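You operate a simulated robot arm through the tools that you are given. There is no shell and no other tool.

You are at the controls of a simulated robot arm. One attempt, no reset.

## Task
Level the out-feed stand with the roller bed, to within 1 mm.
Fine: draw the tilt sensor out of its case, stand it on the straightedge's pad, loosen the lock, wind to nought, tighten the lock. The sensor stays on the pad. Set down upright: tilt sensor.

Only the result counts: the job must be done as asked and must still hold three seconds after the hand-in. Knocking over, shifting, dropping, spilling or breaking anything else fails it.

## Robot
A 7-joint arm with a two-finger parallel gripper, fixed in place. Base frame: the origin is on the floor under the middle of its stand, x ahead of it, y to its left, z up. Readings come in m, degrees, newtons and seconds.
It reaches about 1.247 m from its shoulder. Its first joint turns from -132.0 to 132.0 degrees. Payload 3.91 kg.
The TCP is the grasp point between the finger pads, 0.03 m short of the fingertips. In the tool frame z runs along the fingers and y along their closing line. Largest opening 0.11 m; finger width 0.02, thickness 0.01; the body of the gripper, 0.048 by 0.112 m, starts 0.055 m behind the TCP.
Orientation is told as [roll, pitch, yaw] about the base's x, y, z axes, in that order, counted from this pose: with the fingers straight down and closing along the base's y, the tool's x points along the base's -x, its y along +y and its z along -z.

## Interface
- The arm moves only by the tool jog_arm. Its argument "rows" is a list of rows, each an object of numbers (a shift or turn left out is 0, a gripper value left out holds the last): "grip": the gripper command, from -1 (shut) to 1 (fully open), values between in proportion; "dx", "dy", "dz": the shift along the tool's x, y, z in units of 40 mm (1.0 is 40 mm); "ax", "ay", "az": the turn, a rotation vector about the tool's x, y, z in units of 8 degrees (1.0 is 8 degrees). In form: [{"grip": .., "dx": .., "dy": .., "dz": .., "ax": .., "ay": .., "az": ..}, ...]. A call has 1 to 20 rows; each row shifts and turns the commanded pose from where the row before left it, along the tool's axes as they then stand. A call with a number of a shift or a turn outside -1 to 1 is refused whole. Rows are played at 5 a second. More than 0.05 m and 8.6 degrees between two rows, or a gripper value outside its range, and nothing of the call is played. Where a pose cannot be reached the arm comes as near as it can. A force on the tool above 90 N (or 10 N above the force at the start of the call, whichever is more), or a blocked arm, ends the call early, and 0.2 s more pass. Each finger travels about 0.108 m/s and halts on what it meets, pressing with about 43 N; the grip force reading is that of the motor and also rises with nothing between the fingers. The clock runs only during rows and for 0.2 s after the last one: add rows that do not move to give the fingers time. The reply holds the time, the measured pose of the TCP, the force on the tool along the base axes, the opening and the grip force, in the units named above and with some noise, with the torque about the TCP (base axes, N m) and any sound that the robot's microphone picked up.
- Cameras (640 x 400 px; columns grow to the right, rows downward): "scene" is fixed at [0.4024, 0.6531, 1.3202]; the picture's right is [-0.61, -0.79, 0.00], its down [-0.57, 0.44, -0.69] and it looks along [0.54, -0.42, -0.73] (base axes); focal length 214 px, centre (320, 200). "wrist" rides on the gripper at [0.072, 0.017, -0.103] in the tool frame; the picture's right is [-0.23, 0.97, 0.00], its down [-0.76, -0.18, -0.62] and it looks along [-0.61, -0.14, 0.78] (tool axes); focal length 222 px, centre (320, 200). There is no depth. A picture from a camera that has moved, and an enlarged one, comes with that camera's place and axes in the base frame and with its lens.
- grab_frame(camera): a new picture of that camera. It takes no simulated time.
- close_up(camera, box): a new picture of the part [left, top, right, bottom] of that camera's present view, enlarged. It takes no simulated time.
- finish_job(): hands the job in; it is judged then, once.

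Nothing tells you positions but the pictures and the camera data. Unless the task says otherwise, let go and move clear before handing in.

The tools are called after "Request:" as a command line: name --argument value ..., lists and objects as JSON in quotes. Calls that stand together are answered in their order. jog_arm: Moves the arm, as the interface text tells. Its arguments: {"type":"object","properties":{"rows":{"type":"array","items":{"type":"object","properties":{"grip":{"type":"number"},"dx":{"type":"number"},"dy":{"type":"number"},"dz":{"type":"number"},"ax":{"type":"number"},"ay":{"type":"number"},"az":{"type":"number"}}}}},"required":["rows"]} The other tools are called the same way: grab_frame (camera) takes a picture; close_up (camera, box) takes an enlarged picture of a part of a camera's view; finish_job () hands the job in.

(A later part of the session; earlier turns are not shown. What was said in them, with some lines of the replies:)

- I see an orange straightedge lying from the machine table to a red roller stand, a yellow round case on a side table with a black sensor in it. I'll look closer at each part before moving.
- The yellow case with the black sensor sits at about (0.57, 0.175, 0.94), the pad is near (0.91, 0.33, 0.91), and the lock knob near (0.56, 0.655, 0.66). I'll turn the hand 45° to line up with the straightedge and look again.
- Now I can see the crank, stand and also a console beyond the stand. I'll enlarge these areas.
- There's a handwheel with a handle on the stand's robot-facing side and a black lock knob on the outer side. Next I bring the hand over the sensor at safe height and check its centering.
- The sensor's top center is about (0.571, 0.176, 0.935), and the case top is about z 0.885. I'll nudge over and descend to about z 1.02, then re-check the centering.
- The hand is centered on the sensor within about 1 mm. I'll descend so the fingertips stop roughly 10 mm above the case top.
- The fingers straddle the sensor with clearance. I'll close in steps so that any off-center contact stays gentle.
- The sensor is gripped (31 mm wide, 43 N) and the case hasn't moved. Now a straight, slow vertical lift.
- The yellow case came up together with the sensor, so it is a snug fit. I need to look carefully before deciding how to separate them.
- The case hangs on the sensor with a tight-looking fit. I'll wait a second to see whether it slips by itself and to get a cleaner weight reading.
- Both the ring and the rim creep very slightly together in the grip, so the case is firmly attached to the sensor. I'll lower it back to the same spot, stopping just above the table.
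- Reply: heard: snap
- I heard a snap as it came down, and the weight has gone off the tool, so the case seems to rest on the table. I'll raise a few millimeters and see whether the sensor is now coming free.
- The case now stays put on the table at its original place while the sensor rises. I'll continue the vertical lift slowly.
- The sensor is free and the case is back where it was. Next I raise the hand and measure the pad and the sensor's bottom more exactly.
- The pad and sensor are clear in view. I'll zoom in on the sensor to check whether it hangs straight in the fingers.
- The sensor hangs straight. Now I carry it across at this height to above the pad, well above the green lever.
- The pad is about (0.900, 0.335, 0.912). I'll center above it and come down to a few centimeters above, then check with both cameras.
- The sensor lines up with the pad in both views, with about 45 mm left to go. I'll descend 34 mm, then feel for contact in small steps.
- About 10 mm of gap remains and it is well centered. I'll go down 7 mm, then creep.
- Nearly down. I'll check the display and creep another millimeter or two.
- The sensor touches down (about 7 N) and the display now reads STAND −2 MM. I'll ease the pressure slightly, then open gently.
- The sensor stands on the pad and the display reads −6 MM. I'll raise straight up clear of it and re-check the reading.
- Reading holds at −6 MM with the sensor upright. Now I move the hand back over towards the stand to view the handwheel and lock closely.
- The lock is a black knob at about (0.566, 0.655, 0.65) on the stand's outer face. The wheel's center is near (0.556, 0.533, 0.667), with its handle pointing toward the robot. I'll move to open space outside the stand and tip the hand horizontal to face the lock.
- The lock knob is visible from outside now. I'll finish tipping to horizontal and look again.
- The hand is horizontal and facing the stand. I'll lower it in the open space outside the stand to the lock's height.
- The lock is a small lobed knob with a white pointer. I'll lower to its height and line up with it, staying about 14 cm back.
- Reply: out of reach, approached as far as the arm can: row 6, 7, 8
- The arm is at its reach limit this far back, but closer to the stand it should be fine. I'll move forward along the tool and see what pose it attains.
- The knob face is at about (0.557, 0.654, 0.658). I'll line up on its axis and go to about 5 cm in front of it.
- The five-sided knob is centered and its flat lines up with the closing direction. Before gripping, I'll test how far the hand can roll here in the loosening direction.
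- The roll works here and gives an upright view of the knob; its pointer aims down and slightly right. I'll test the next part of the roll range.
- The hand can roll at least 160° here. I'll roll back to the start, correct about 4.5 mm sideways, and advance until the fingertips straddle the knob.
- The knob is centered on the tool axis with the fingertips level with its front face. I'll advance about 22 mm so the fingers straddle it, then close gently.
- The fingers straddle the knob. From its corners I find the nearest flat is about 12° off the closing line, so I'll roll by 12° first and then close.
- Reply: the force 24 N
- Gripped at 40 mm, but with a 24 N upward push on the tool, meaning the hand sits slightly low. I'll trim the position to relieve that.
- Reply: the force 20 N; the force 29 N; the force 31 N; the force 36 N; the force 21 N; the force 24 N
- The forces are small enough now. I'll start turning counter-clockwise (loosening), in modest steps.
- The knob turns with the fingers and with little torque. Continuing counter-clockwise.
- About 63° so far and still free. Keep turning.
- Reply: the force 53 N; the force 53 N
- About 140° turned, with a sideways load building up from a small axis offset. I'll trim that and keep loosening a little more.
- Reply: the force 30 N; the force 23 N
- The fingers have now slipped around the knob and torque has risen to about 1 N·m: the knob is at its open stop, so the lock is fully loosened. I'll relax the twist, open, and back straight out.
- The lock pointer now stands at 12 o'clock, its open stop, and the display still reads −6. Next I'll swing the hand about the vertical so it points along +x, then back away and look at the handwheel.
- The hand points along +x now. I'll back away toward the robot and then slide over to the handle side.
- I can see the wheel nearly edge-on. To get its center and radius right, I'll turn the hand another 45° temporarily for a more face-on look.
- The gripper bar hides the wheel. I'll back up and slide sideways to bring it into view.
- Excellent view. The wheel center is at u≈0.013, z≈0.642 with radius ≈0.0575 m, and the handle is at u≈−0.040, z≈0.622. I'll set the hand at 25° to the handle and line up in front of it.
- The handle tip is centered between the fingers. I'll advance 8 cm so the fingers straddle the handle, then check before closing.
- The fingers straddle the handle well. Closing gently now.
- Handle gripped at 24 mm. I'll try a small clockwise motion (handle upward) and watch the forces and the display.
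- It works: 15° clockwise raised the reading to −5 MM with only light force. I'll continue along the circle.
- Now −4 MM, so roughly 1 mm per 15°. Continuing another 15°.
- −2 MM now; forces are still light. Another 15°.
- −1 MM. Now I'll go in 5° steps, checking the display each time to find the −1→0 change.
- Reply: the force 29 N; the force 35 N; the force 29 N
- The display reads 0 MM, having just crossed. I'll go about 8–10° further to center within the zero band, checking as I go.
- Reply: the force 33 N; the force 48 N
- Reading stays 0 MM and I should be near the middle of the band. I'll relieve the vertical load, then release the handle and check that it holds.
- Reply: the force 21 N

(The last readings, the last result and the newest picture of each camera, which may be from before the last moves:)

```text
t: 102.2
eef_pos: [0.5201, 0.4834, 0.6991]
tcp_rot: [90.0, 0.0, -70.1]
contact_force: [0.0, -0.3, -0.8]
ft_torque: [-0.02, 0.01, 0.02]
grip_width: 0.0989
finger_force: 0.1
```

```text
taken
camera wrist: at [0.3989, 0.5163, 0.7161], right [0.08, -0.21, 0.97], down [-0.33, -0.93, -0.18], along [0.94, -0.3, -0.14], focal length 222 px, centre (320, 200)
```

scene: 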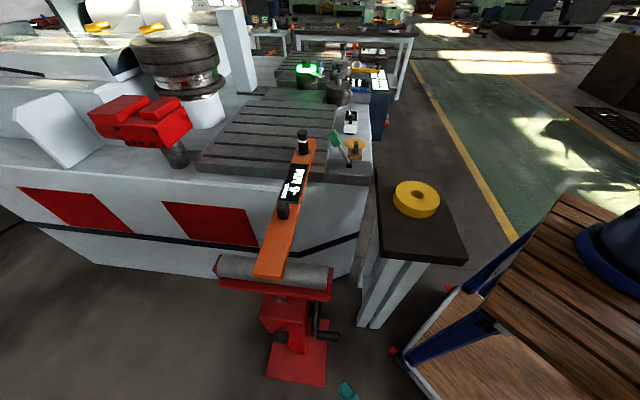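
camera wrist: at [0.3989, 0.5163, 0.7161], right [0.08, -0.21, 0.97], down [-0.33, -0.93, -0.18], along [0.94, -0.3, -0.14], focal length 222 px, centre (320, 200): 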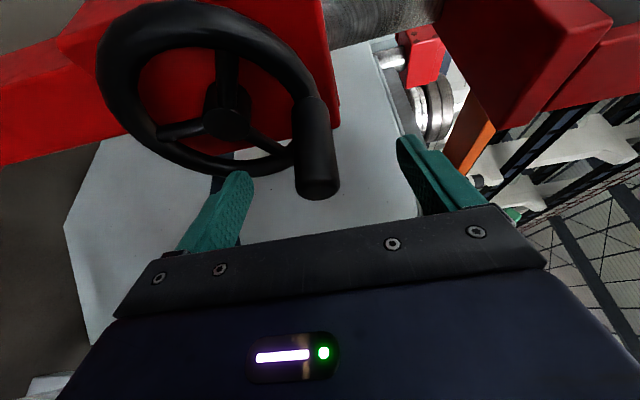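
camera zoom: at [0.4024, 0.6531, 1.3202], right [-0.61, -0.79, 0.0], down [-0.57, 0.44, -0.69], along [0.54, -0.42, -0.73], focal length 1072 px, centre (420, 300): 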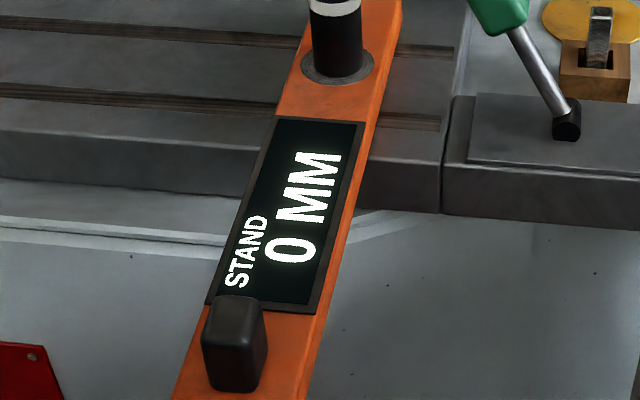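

Zero holds after release. I'll back away from the wheel, then retrace the path to the lock side.

Request:
jog_arm --rows '[{"dz": -0.4}, {"dz": -0.7}, {"dz": -0.7}, {"dz": -0.7}, {"dx": 0.8}, {"dx": 0.8}, {"dx": 0.8}, {"dx": 0.8}, {"dx": 0.8}, {"dx": 0.8}, {"dx": 0.8}, {}]'

Request:
grab_frame --camera "wrist"

Request:
close_up --camera "scene" --box '[260, 110, 360, 280]'

```text
t: 104.8
eef_pos: [0.3513, 0.6613, 0.6991]
tcp_rot: [90.0, -0.1, -70.1]
contact_force: [-0.4, -0.5, -0.6]
ft_torque: [0.0, 0.03, 0.04]
grip_width: 0.0992
finger_force: 0.0
```

```text
taken
camera wrist: at [0.2286, 0.6939, 0.7145], right [0.08, -0.21, 0.97], down [-0.33, -0.93, -0.18], along [0.94, -0.3, -0.14], focal length 222 px, centre (320, 200)
```

wrist: 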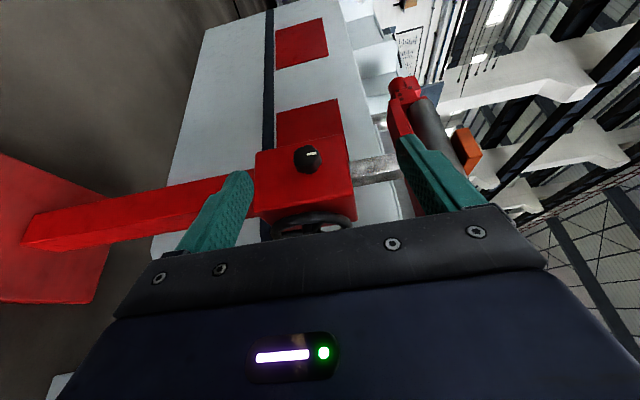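

```text
2.35 times, centred on (310, 195) of scene
camera zoom: at [0.4024, 0.6531, 1.3202], right [-0.61, -0.79, 0.0], down [-0.57, 0.44, -0.69], along [0.54, -0.42, -0.73], focal length 505 px, centre (344, 212)
```

zoom: 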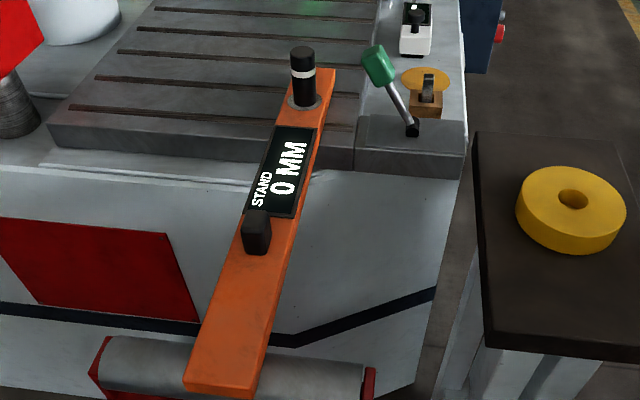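

Request:
jog_arm --rows '[{"ay": -0.83}, {"ay": -0.83}, {"ay": -0.84}, {"dx": 0.74, "dy": -0.49}, {"dx": 0.73, "dy": -0.49}, {"dz": 0.88}, {"dz": 0.88}, {"dz": 0.88}, {"dz": 0.88}, {}]'

Request:
jog_arm --rows '[{"ay": -0.8}, {"ay": -0.8}, {"ay": -0.8}, {"ay": -0.8}, {"ay": -0.8}, {"ay": -0.8}, {"ay": -0.825}, {}]'

Request:
grab_frame --camera "wrist"

Request:
close_up --camera "wrist" --box '[260, 80, 380, 180]'

```text
t: 107.0
eef_pos: [0.4913, 0.7177, 0.6602]
tcp_rot: [90.0, 0.0, -90.2]
contact_force: [-0.3, 0.0, -0.9]
ft_torque: [0.0, 0.03, -0.03]
grip_width: 0.0988
finger_force: 0.0
```

```text
t: 108.8
eef_pos: [0.4919, 0.7181, 0.6602]
tcp_rot: [90.1, 0.0, -135.1]
contact_force: [-0.4, 0.6, 0.2]
ft_torque: [0.0, -0.02, -0.02]
grip_width: 0.0988
finger_force: 0.0
```

```text
taken
camera wrist: at [0.4693, 0.8427, 0.6761], right [-0.16, -0.16, 0.97], down [-0.98, -0.1, -0.18], along [0.12, -0.98, -0.14], focal length 222 px, centre (320, 200)
```

wrist: 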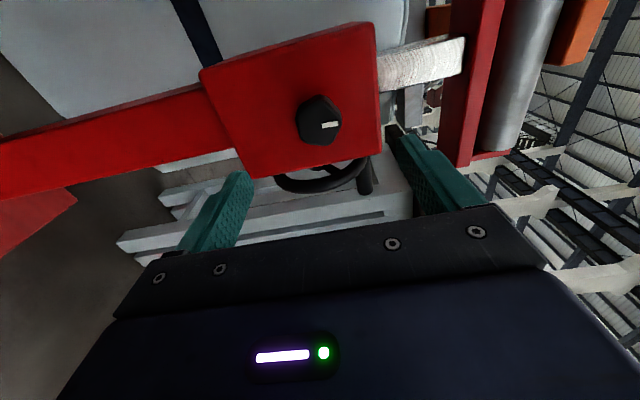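

```text
4.00 times, centred on (320, 130) of wrist
camera zoom: at [0.4693, 0.8427, 0.6761], right [-0.16, -0.16, 0.97], down [-0.98, -0.1, -0.18], along [0.12, -0.98, -0.14], focal length 888 px, centre (320, 480)
```

zoom: 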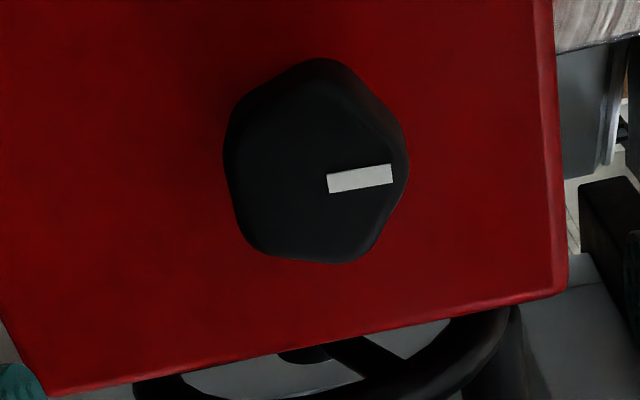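

The zero reading still holds, and the knob pointer is up with its corner aligned with my closing line. I'll shift 4.5 mm sideways and advance to straddle the knob.

Request:
jog_arm --rows '[{"dx": 0.11, "dz": 0.5}, {"dz": 0.6}, {"dz": 0.5}, {"dz": 0.35}, {"dz": 0.15}, {}]'

Request:
close_up --camera "wrist" --box '[240, 100, 400, 220]'

Request:
close_up --camera "scene" --box '[255, 310, 325, 370]'

```text
t: 110.2
eef_pos: [0.5546, 0.6625, 0.6606]
tcp_rot: [89.9, 0.1, -135.0]
contact_force: [0.9, -0.5, -0.5]
ft_torque: [0.0, 0.01, 0.02]
grip_width: 0.0989
finger_force: 0.1
```

```text
3.33 times, centred on (320, 160) of wrist
camera zoom: at [0.5321, 0.7868, 0.6761], right [-0.16, -0.16, 0.97], down [-0.98, -0.1, -0.18], along [0.12, -0.98, -0.14], focal length 740 px, centre (320, 333)
```

zoom: 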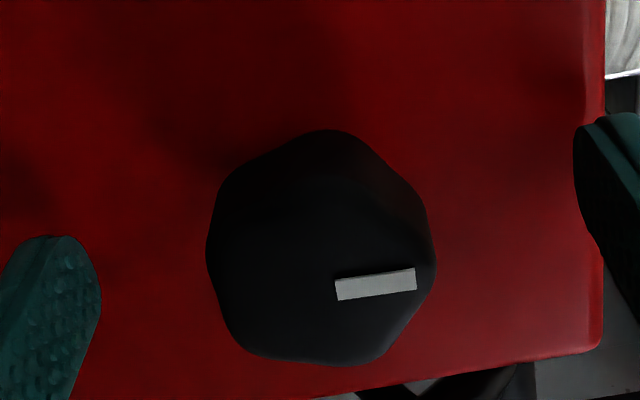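

```text
6.67 times, centred on (290, 340) of scene
camera zoom: at [0.4024, 0.6531, 1.3202], right [-0.61, -0.79, 0.0], down [-0.57, 0.44, -0.69], along [0.54, -0.42, -0.73], focal length 1430 px, centre (520, -733)
```

zoom: 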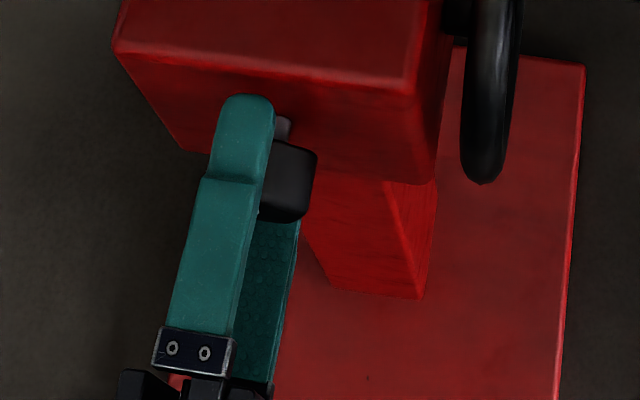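

Aligned. Closing on the knob.

Request:
jog_arm --rows '[{"grip": 0.2}, {"grip": -0.1}, {"grip": -0.2}, {"grip": -0.3}, {"grip": -1}, {}, {}]'

Request:
close_up --camera "scene" --box '[270, 140, 330, 220]'

```text
t: 111.8
eef_pos: [0.5545, 0.6621, 0.66]
tcp_rot: [90.0, -0.1, -135.1]
contact_force: [1.2, 1.0, -2.9]
ft_torque: [0.1, 0.06, 0.2]
grip_width: 0.0396
finger_force: 45.6
```

```text
5.00 times, centred on (300, 180) of scene
camera zoom: at [0.4024, 0.6531, 1.3202], right [-0.61, -0.79, 0.0], down [-0.57, 0.44, -0.69], along [0.54, -0.42, -0.73], focal length 1072 px, centre (420, 300)
```

zoom: 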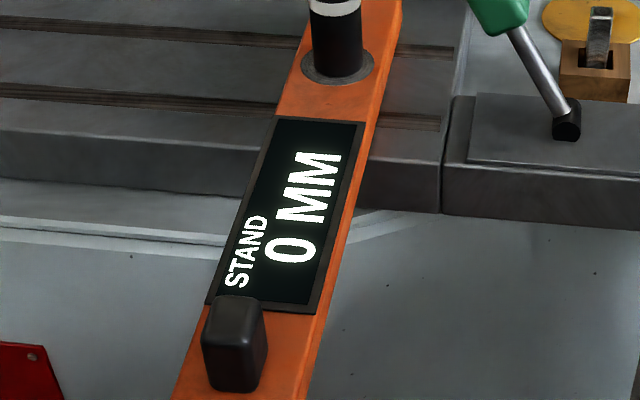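

Gripped with almost no side load. Now turning clockwise to tighten.

Request:
jog_arm --rows '[{"az": 0.7}, {"az": 0.7}, {"az": 0.7}, {"az": 0.7}, {"az": 0.7}, {"az": 0.7}, {"az": 0.7}, {}]'

Request:
close_up --camera "wrist" --box '[240, 100, 400, 220]'

```text
t: 113.6
eef_pos: [0.5534, 0.6617, 0.6605]
tcp_rot: [90.1, 39.2, -135.1]
contact_force: [2.4, -5.7, -13.0]
ft_torque: [0.0, 0.03, 0.08]
grip_width: 0.0393
finger_force: 44.5
```

```text
3.33 times, centred on (320, 160) of wrist
camera zoom: at [0.5126, 0.7676, 0.7178], right [-0.56, -0.56, 0.61], down [-0.78, 0.1, -0.62], along [0.28, -0.82, -0.49], focal length 740 px, centre (320, 333)
```

zoom: 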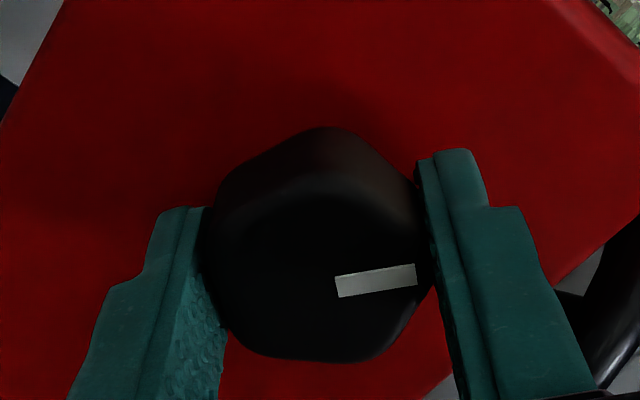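

The knob follows the fingers. Continuing clockwise.

Request:
jog_arm --rows '[{"az": 0.8}, {"az": 0.8}, {"az": 0.8}, {"az": 0.8}, {"az": 0.8}, {"az": 0.8}, {}]'

Request:
jog_arm --rows '[{"az": 0.8}, {"az": 0.8}, {"az": 0.8}, {"az": 0.8}, {"az": 0.8}, {"az": 0.8}, {}]'

Request:
close_up --camera "wrist" --box '[240, 100, 400, 220]'

Request:
close_up --camera "scene" --box '[270, 140, 330, 220]'

```text
t: 115.2
eef_pos: [0.5542, 0.6627, 0.6608]
tcp_rot: [89.9, 77.8, -135.2]
contact_force: [8.0, 3.7, -11.0]
ft_torque: [0.94, 0.91, 0.13]
grip_width: 0.0391
finger_force: 45.0
```

```text
t: 116.8
eef_pos: [0.5544, 0.6617, 0.6608]
tcp_rot: [-90.0, 64.0, 44.8]
contact_force: [2.9, 11.7, -10.9]
ft_torque: [-0.33, -0.31, 0.14]
grip_width: 0.0392
finger_force: 45.2
```

```text
3.33 times, centred on (320, 160) of wrist
camera zoom: at [0.4471, 0.7023, 0.717], right [-0.55, -0.55, -0.63], down [-0.09, 0.79, -0.61], along [0.83, -0.28, -0.48], focal length 740 px, centre (320, 333)
```

zoom: 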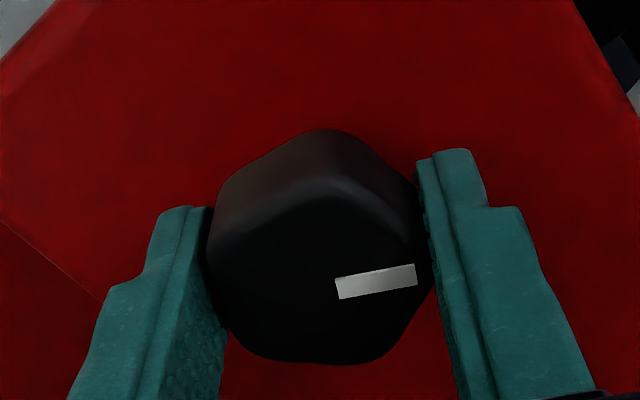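

```text
5.00 times, centred on (300, 180) of scene
camera zoom: at [0.4024, 0.6531, 1.3202], right [-0.61, -0.79, 0.0], down [-0.57, 0.44, -0.69], along [0.54, -0.42, -0.73], focal length 1072 px, centre (420, 300)
```

zoom: 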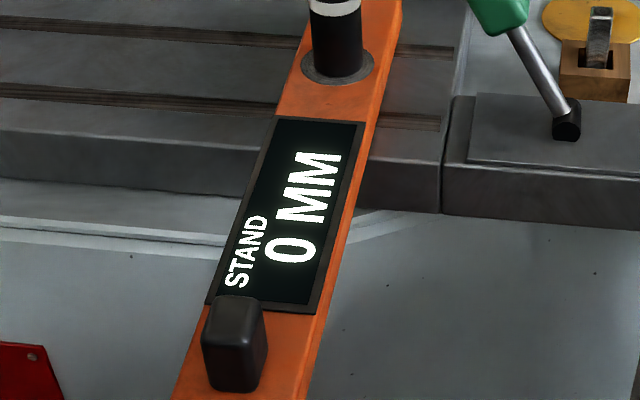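

116° so far, still free and the display remains 0. Continuing.

Request:
jog_arm --rows '[{"az": 0.8}, {"az": 0.8}, {"az": 0.8}, {"az": 0.8}, {"az": 0.6}, {}]'

Request:
jog_arm --rows '[{"az": 0.5}, {"az": 0.5}, {"az": 0.5}, {}]'

Request:
close_up --camera "wrist" --box '[240, 100, 400, 220]'

Request:
close_up --camera "scene" --box '[270, 140, 330, 220]'

```text
t: 118.2
eef_pos: [0.5549, 0.6614, 0.6594]
tcp_rot: [-89.9, 33.7, 45.0]
contact_force: [-14.2, 11.1, -11.3]
ft_torque: [-0.16, -0.15, -0.7]
grip_width: 0.0393
finger_force: 45.7
```

```text
t: 119.2
eef_pos: [0.5542, 0.6612, 0.6595]
tcp_rot: [-90.0, 21.6, 44.9]
contact_force: [-22.1, -0.8, -12.6]
ft_torque: [-0.25, -0.26, -1.17]
grip_width: 0.0395
finger_force: 45.1
```

```text
3.33 times, centred on (320, 160) of wrist
camera zoom: at [0.4282, 0.6834, 0.6701], right [-0.1, -0.1, -0.99], down [0.11, 0.99, -0.12], along [0.99, -0.12, -0.09], focal length 740 px, centre (320, 333)
```

zoom: 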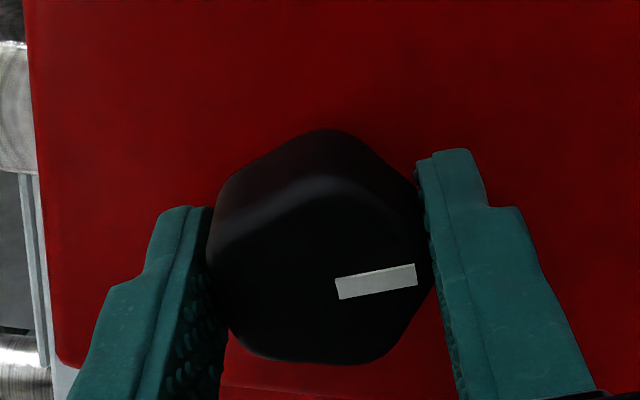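

```text
5.00 times, centred on (300, 180) of scene
camera zoom: at [0.4024, 0.6531, 1.3202], right [-0.61, -0.79, 0.0], down [-0.57, 0.44, -0.69], along [0.54, -0.42, -0.73], focal length 1072 px, centre (420, 300)
```

zoom: 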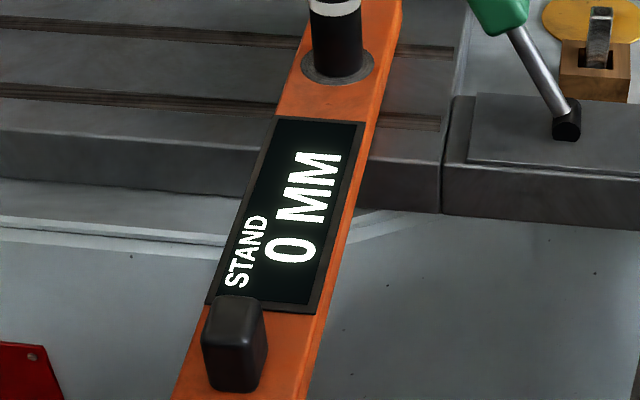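

158° and the pointer still follows. I'll continue slowly to feel for the tight stop.

Request:
jog_arm --rows '[{"az": 0.4}, {"az": 0.4}, {"az": 0.4}, {}]'

Request:
close_up --camera "wrist" --box '[240, 100, 400, 220]'

Request:
jog_arm --rows '[{"az": 0.4}, {"az": 0.4}, {"az": 0.4}, {}]'

Request:
close_up --camera "wrist" --box '[240, 100, 400, 220]'

```text
t: 120.2
eef_pos: [0.5547, 0.6621, 0.6607]
tcp_rot: [-89.9, 12.0, 44.9]
contact_force: [-2.1, -6.7, -12.8]
ft_torque: [-0.35, 0.69, -0.3]
grip_width: 0.04
finger_force: 45.0
```

```text
3.33 times, centred on (320, 160) of wrist
camera zoom: at [0.4286, 0.6825, 0.6575], right [0.01, 0.01, -1.0], down [0.11, 0.99, 0.02], along [0.99, -0.11, 0.01], focal length 740 px, centre (320, 333)
```

zoom: 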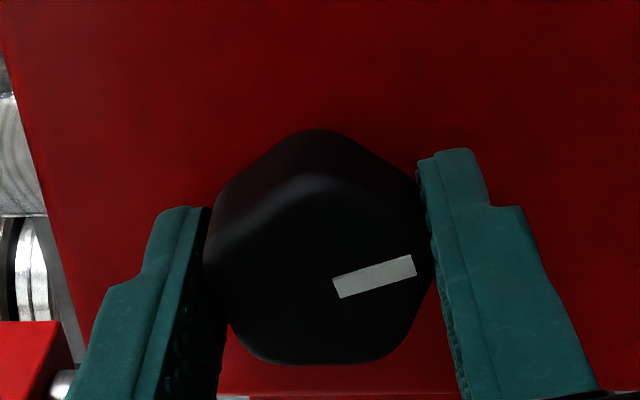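

```text
t: 121.2
eef_pos: [0.5534, 0.6622, 0.6606]
tcp_rot: [-90.0, 2.4, 44.9]
contact_force: [3.3, -11.9, -18.4]
ft_torque: [-0.01, 0.56, -0.06]
grip_width: 0.04
finger_force: 45.1
```

```text
3.33 times, centred on (320, 160) of wrist
camera zoom: at [0.4289, 0.6838, 0.6452], right [0.13, 0.13, -0.98], down [0.1, 0.98, 0.15], along [0.99, -0.12, 0.12], focal length 740 px, centre (320, 333)
```

zoom: 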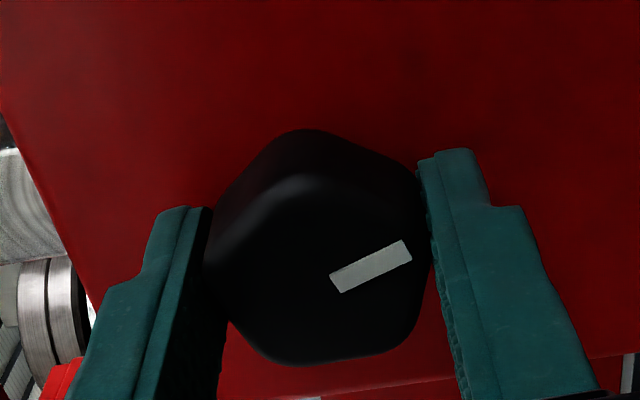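

The pointer has now slipped within the fingers with torque rising, so the knob is at its tight stop, back where it started. I'll open, back off, and compare the pointer with the original view.

Request:
jog_arm --rows '[{"grip": -0.1}, {"grip": 0.4}, {"grip": 0.8}, {}, {"dz": -0.3, "az": 0.3}, {"dz": -0.3}, {}]'

Request:
close_up --camera "wrist" --box '[240, 100, 400, 220]'

Request:
close_up --camera "scene" --box '[270, 140, 330, 220]'

```text
t: 122.8
eef_pos: [0.5371, 0.6795, 0.66]
tcp_rot: [-90.0, -0.1, 45.0]
contact_force: [-0.3, 0.7, 0.5]
ft_torque: [0.01, 0.01, -0.01]
grip_width: 0.0991
finger_force: 0.1
```

```text
3.33 times, centred on (320, 160) of wrist
camera zoom: at [0.4119, 0.702, 0.6429], right [0.16, 0.16, -0.97], down [0.1, 0.98, 0.18], along [0.98, -0.13, 0.14], focal length 740 px, centre (320, 333)
```

zoom: 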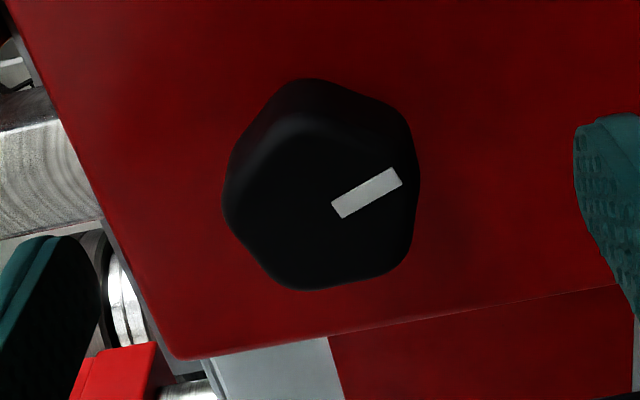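

```text
5.00 times, centred on (300, 180) of scene
camera zoom: at [0.4024, 0.6531, 1.3202], right [-0.61, -0.79, 0.0], down [-0.57, 0.44, -0.69], along [0.54, -0.42, -0.73], focal length 1072 px, centre (420, 300)
```

zoom: 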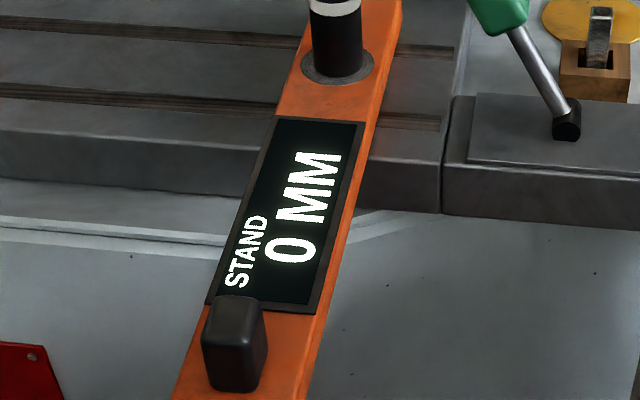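

The pointer angle matches the original tight position exactly, and the display holds at 0 MM. I'll back the hand clear of the stand along the way I came.

Request:
jog_arm --rows '[{"dz": -0.5}, {"dz": -0.6}, {"dx": 0.7}, {"dx": 0.7}, {"dz": -0.6}, {"dz": -0.6}, {"dz": -0.4}, {}]'

Request:
jog_arm --rows '[{"dy": -0.8}, {"dy": -0.8}, {"dy": -0.8}, {"dy": -0.8}, {"dy": -0.8}, {"dy": -0.8}, {"dy": -0.8}, {"dy": -0.8}, {}]'

Request:
grab_frame --camera "scene"

Request:
grab_frame --camera "wrist"

Request:
close_up --camera "scene" --box '[260, 110, 360, 280]'

```text
t: 124.6
eef_pos: [0.4216, 0.7154, 0.6599]
tcp_rot: [-89.9, 0.0, 44.8]
contact_force: [-0.2, -0.4, -0.9]
ft_torque: [-0.01, 0.01, 0.03]
grip_width: 0.0991
finger_force: 0.1
```

```text
t: 126.6
eef_pos: [0.4208, 0.7149, 0.9182]
tcp_rot: [-90.1, -0.1, 44.9]
contact_force: [-0.1, 0.7, 0.0]
ft_torque: [0.0, -0.03, 0.01]
grip_width: 0.099
finger_force: 0.0
```

```text
taken
```

scene: 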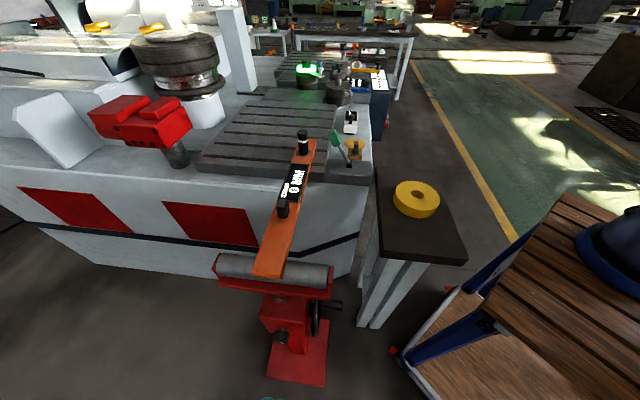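

```text
taken
camera wrist: at [0.2952, 0.7378, 0.9001], right [0.16, 0.16, -0.97], down [0.1, 0.98, 0.18], along [0.98, -0.13, 0.14], focal length 222 px, centre (320, 200)
```

wrist: 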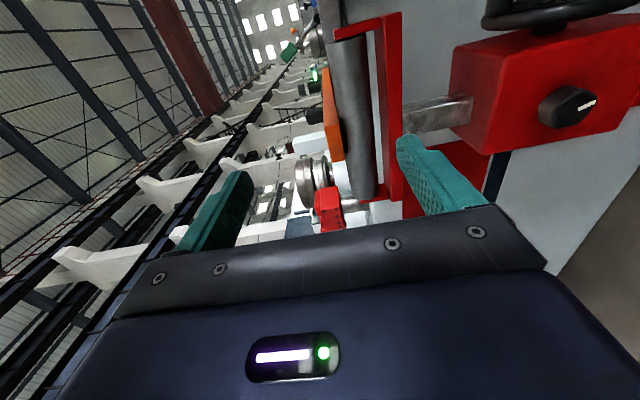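

```text
2.35 times, centred on (310, 195) of scene
camera zoom: at [0.4024, 0.6531, 1.3202], right [-0.61, -0.79, 0.0], down [-0.57, 0.44, -0.69], along [0.54, -0.42, -0.73], focal length 505 px, centre (344, 212)
```

zoom: 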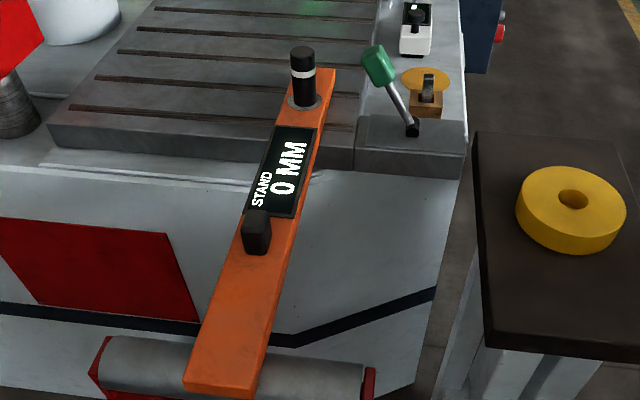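

The sensor stands upright on the pad, the display reads 0 MM, the lock is tight, and the hand is clear. One last wait to confirm the reading stays stable before handing in.

Request:
jog_arm --rows '[{"dy": -0.8}, {"dy": -0.8}, {}, {}, {}, {}, {}, {}, {}, {}, {}, {}]'

Request:
close_up --camera "scene" --box '[270, 120, 330, 220]'

Request:
close_up --camera "scene" --box '[210, 240, 370, 390]'

```text
t: 129.2
eef_pos: [0.4213, 0.7163, 0.9811]
tcp_rot: [-90.0, 0.0, 44.9]
contact_force: [-0.4, -0.1, -0.1]
ft_torque: [0.01, -0.03, 0.01]
grip_width: 0.0987
finger_force: 0.0
```

```text
4.00 times, centred on (300, 170) of scene
camera zoom: at [0.4024, 0.6531, 1.3202], right [-0.61, -0.79, 0.0], down [-0.57, 0.44, -0.69], along [0.54, -0.42, -0.73], focal length 858 px, centre (400, 320)
```

zoom: 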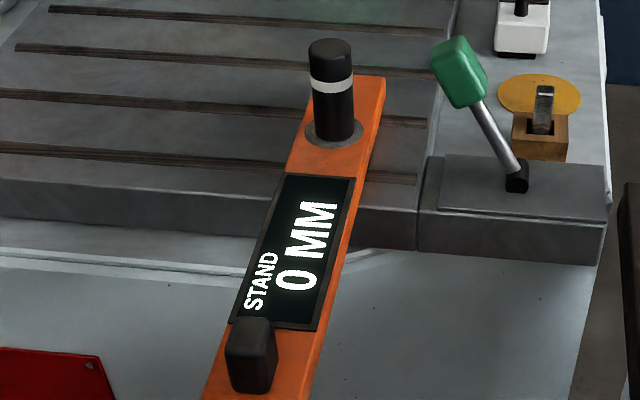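

```text
2.67 times, centred on (290, 315) of scene
camera zoom: at [0.4024, 0.6531, 1.3202], right [-0.61, -0.79, 0.0], down [-0.57, 0.44, -0.69], along [0.54, -0.42, -0.73], focal length 572 px, centre (400, -107)
```

zoom: 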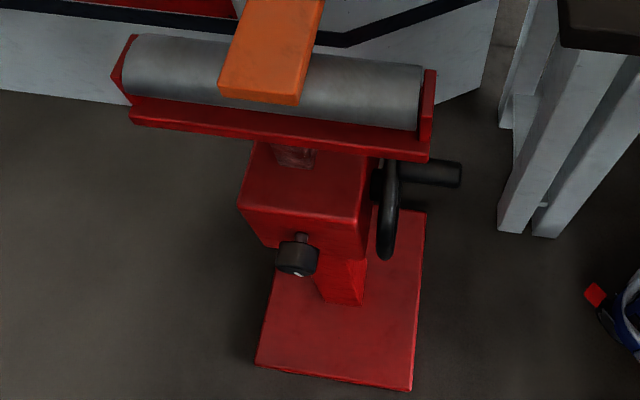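

Everything is stable: STAND 0 MM, the sensor upright on the pad, the lock back at its tight position, and the stand and case where they were. Handing in the job.

Request:
finish_job

```text
The job is handed in.
```

The out-feed stand is level with the roller bed: the display went from −6 MM to a steady 0 MM. It still read 0 MM after I tightened the lock and moved the hand away. I handed the job in at that point; no result came back.

- **Sensor:** it is out of its case and standing upright on the straightedge's pad, where it stays.
- **Case:** on my first lift the yellow case came up with the sensor. I lowered both back to the same spot and heard a snap as they came down. The sensor then drew out freely. The case looks unmoved in the pictures, but I can't say what the snap was.
- **Lock:** I loosened the knob to its stop, wound the wheel about a third of a turn clockwise, and tightened the knob until it stopped again. Its pointer is back at its starting angle.
- **Level:** the display shows whole millimetres only. I wound on past the point where it changed from −1 to 0, to sit near the middle of the zero range.

Apart from the case, I saw nothing else shifted, and the hand is clear of the stand.
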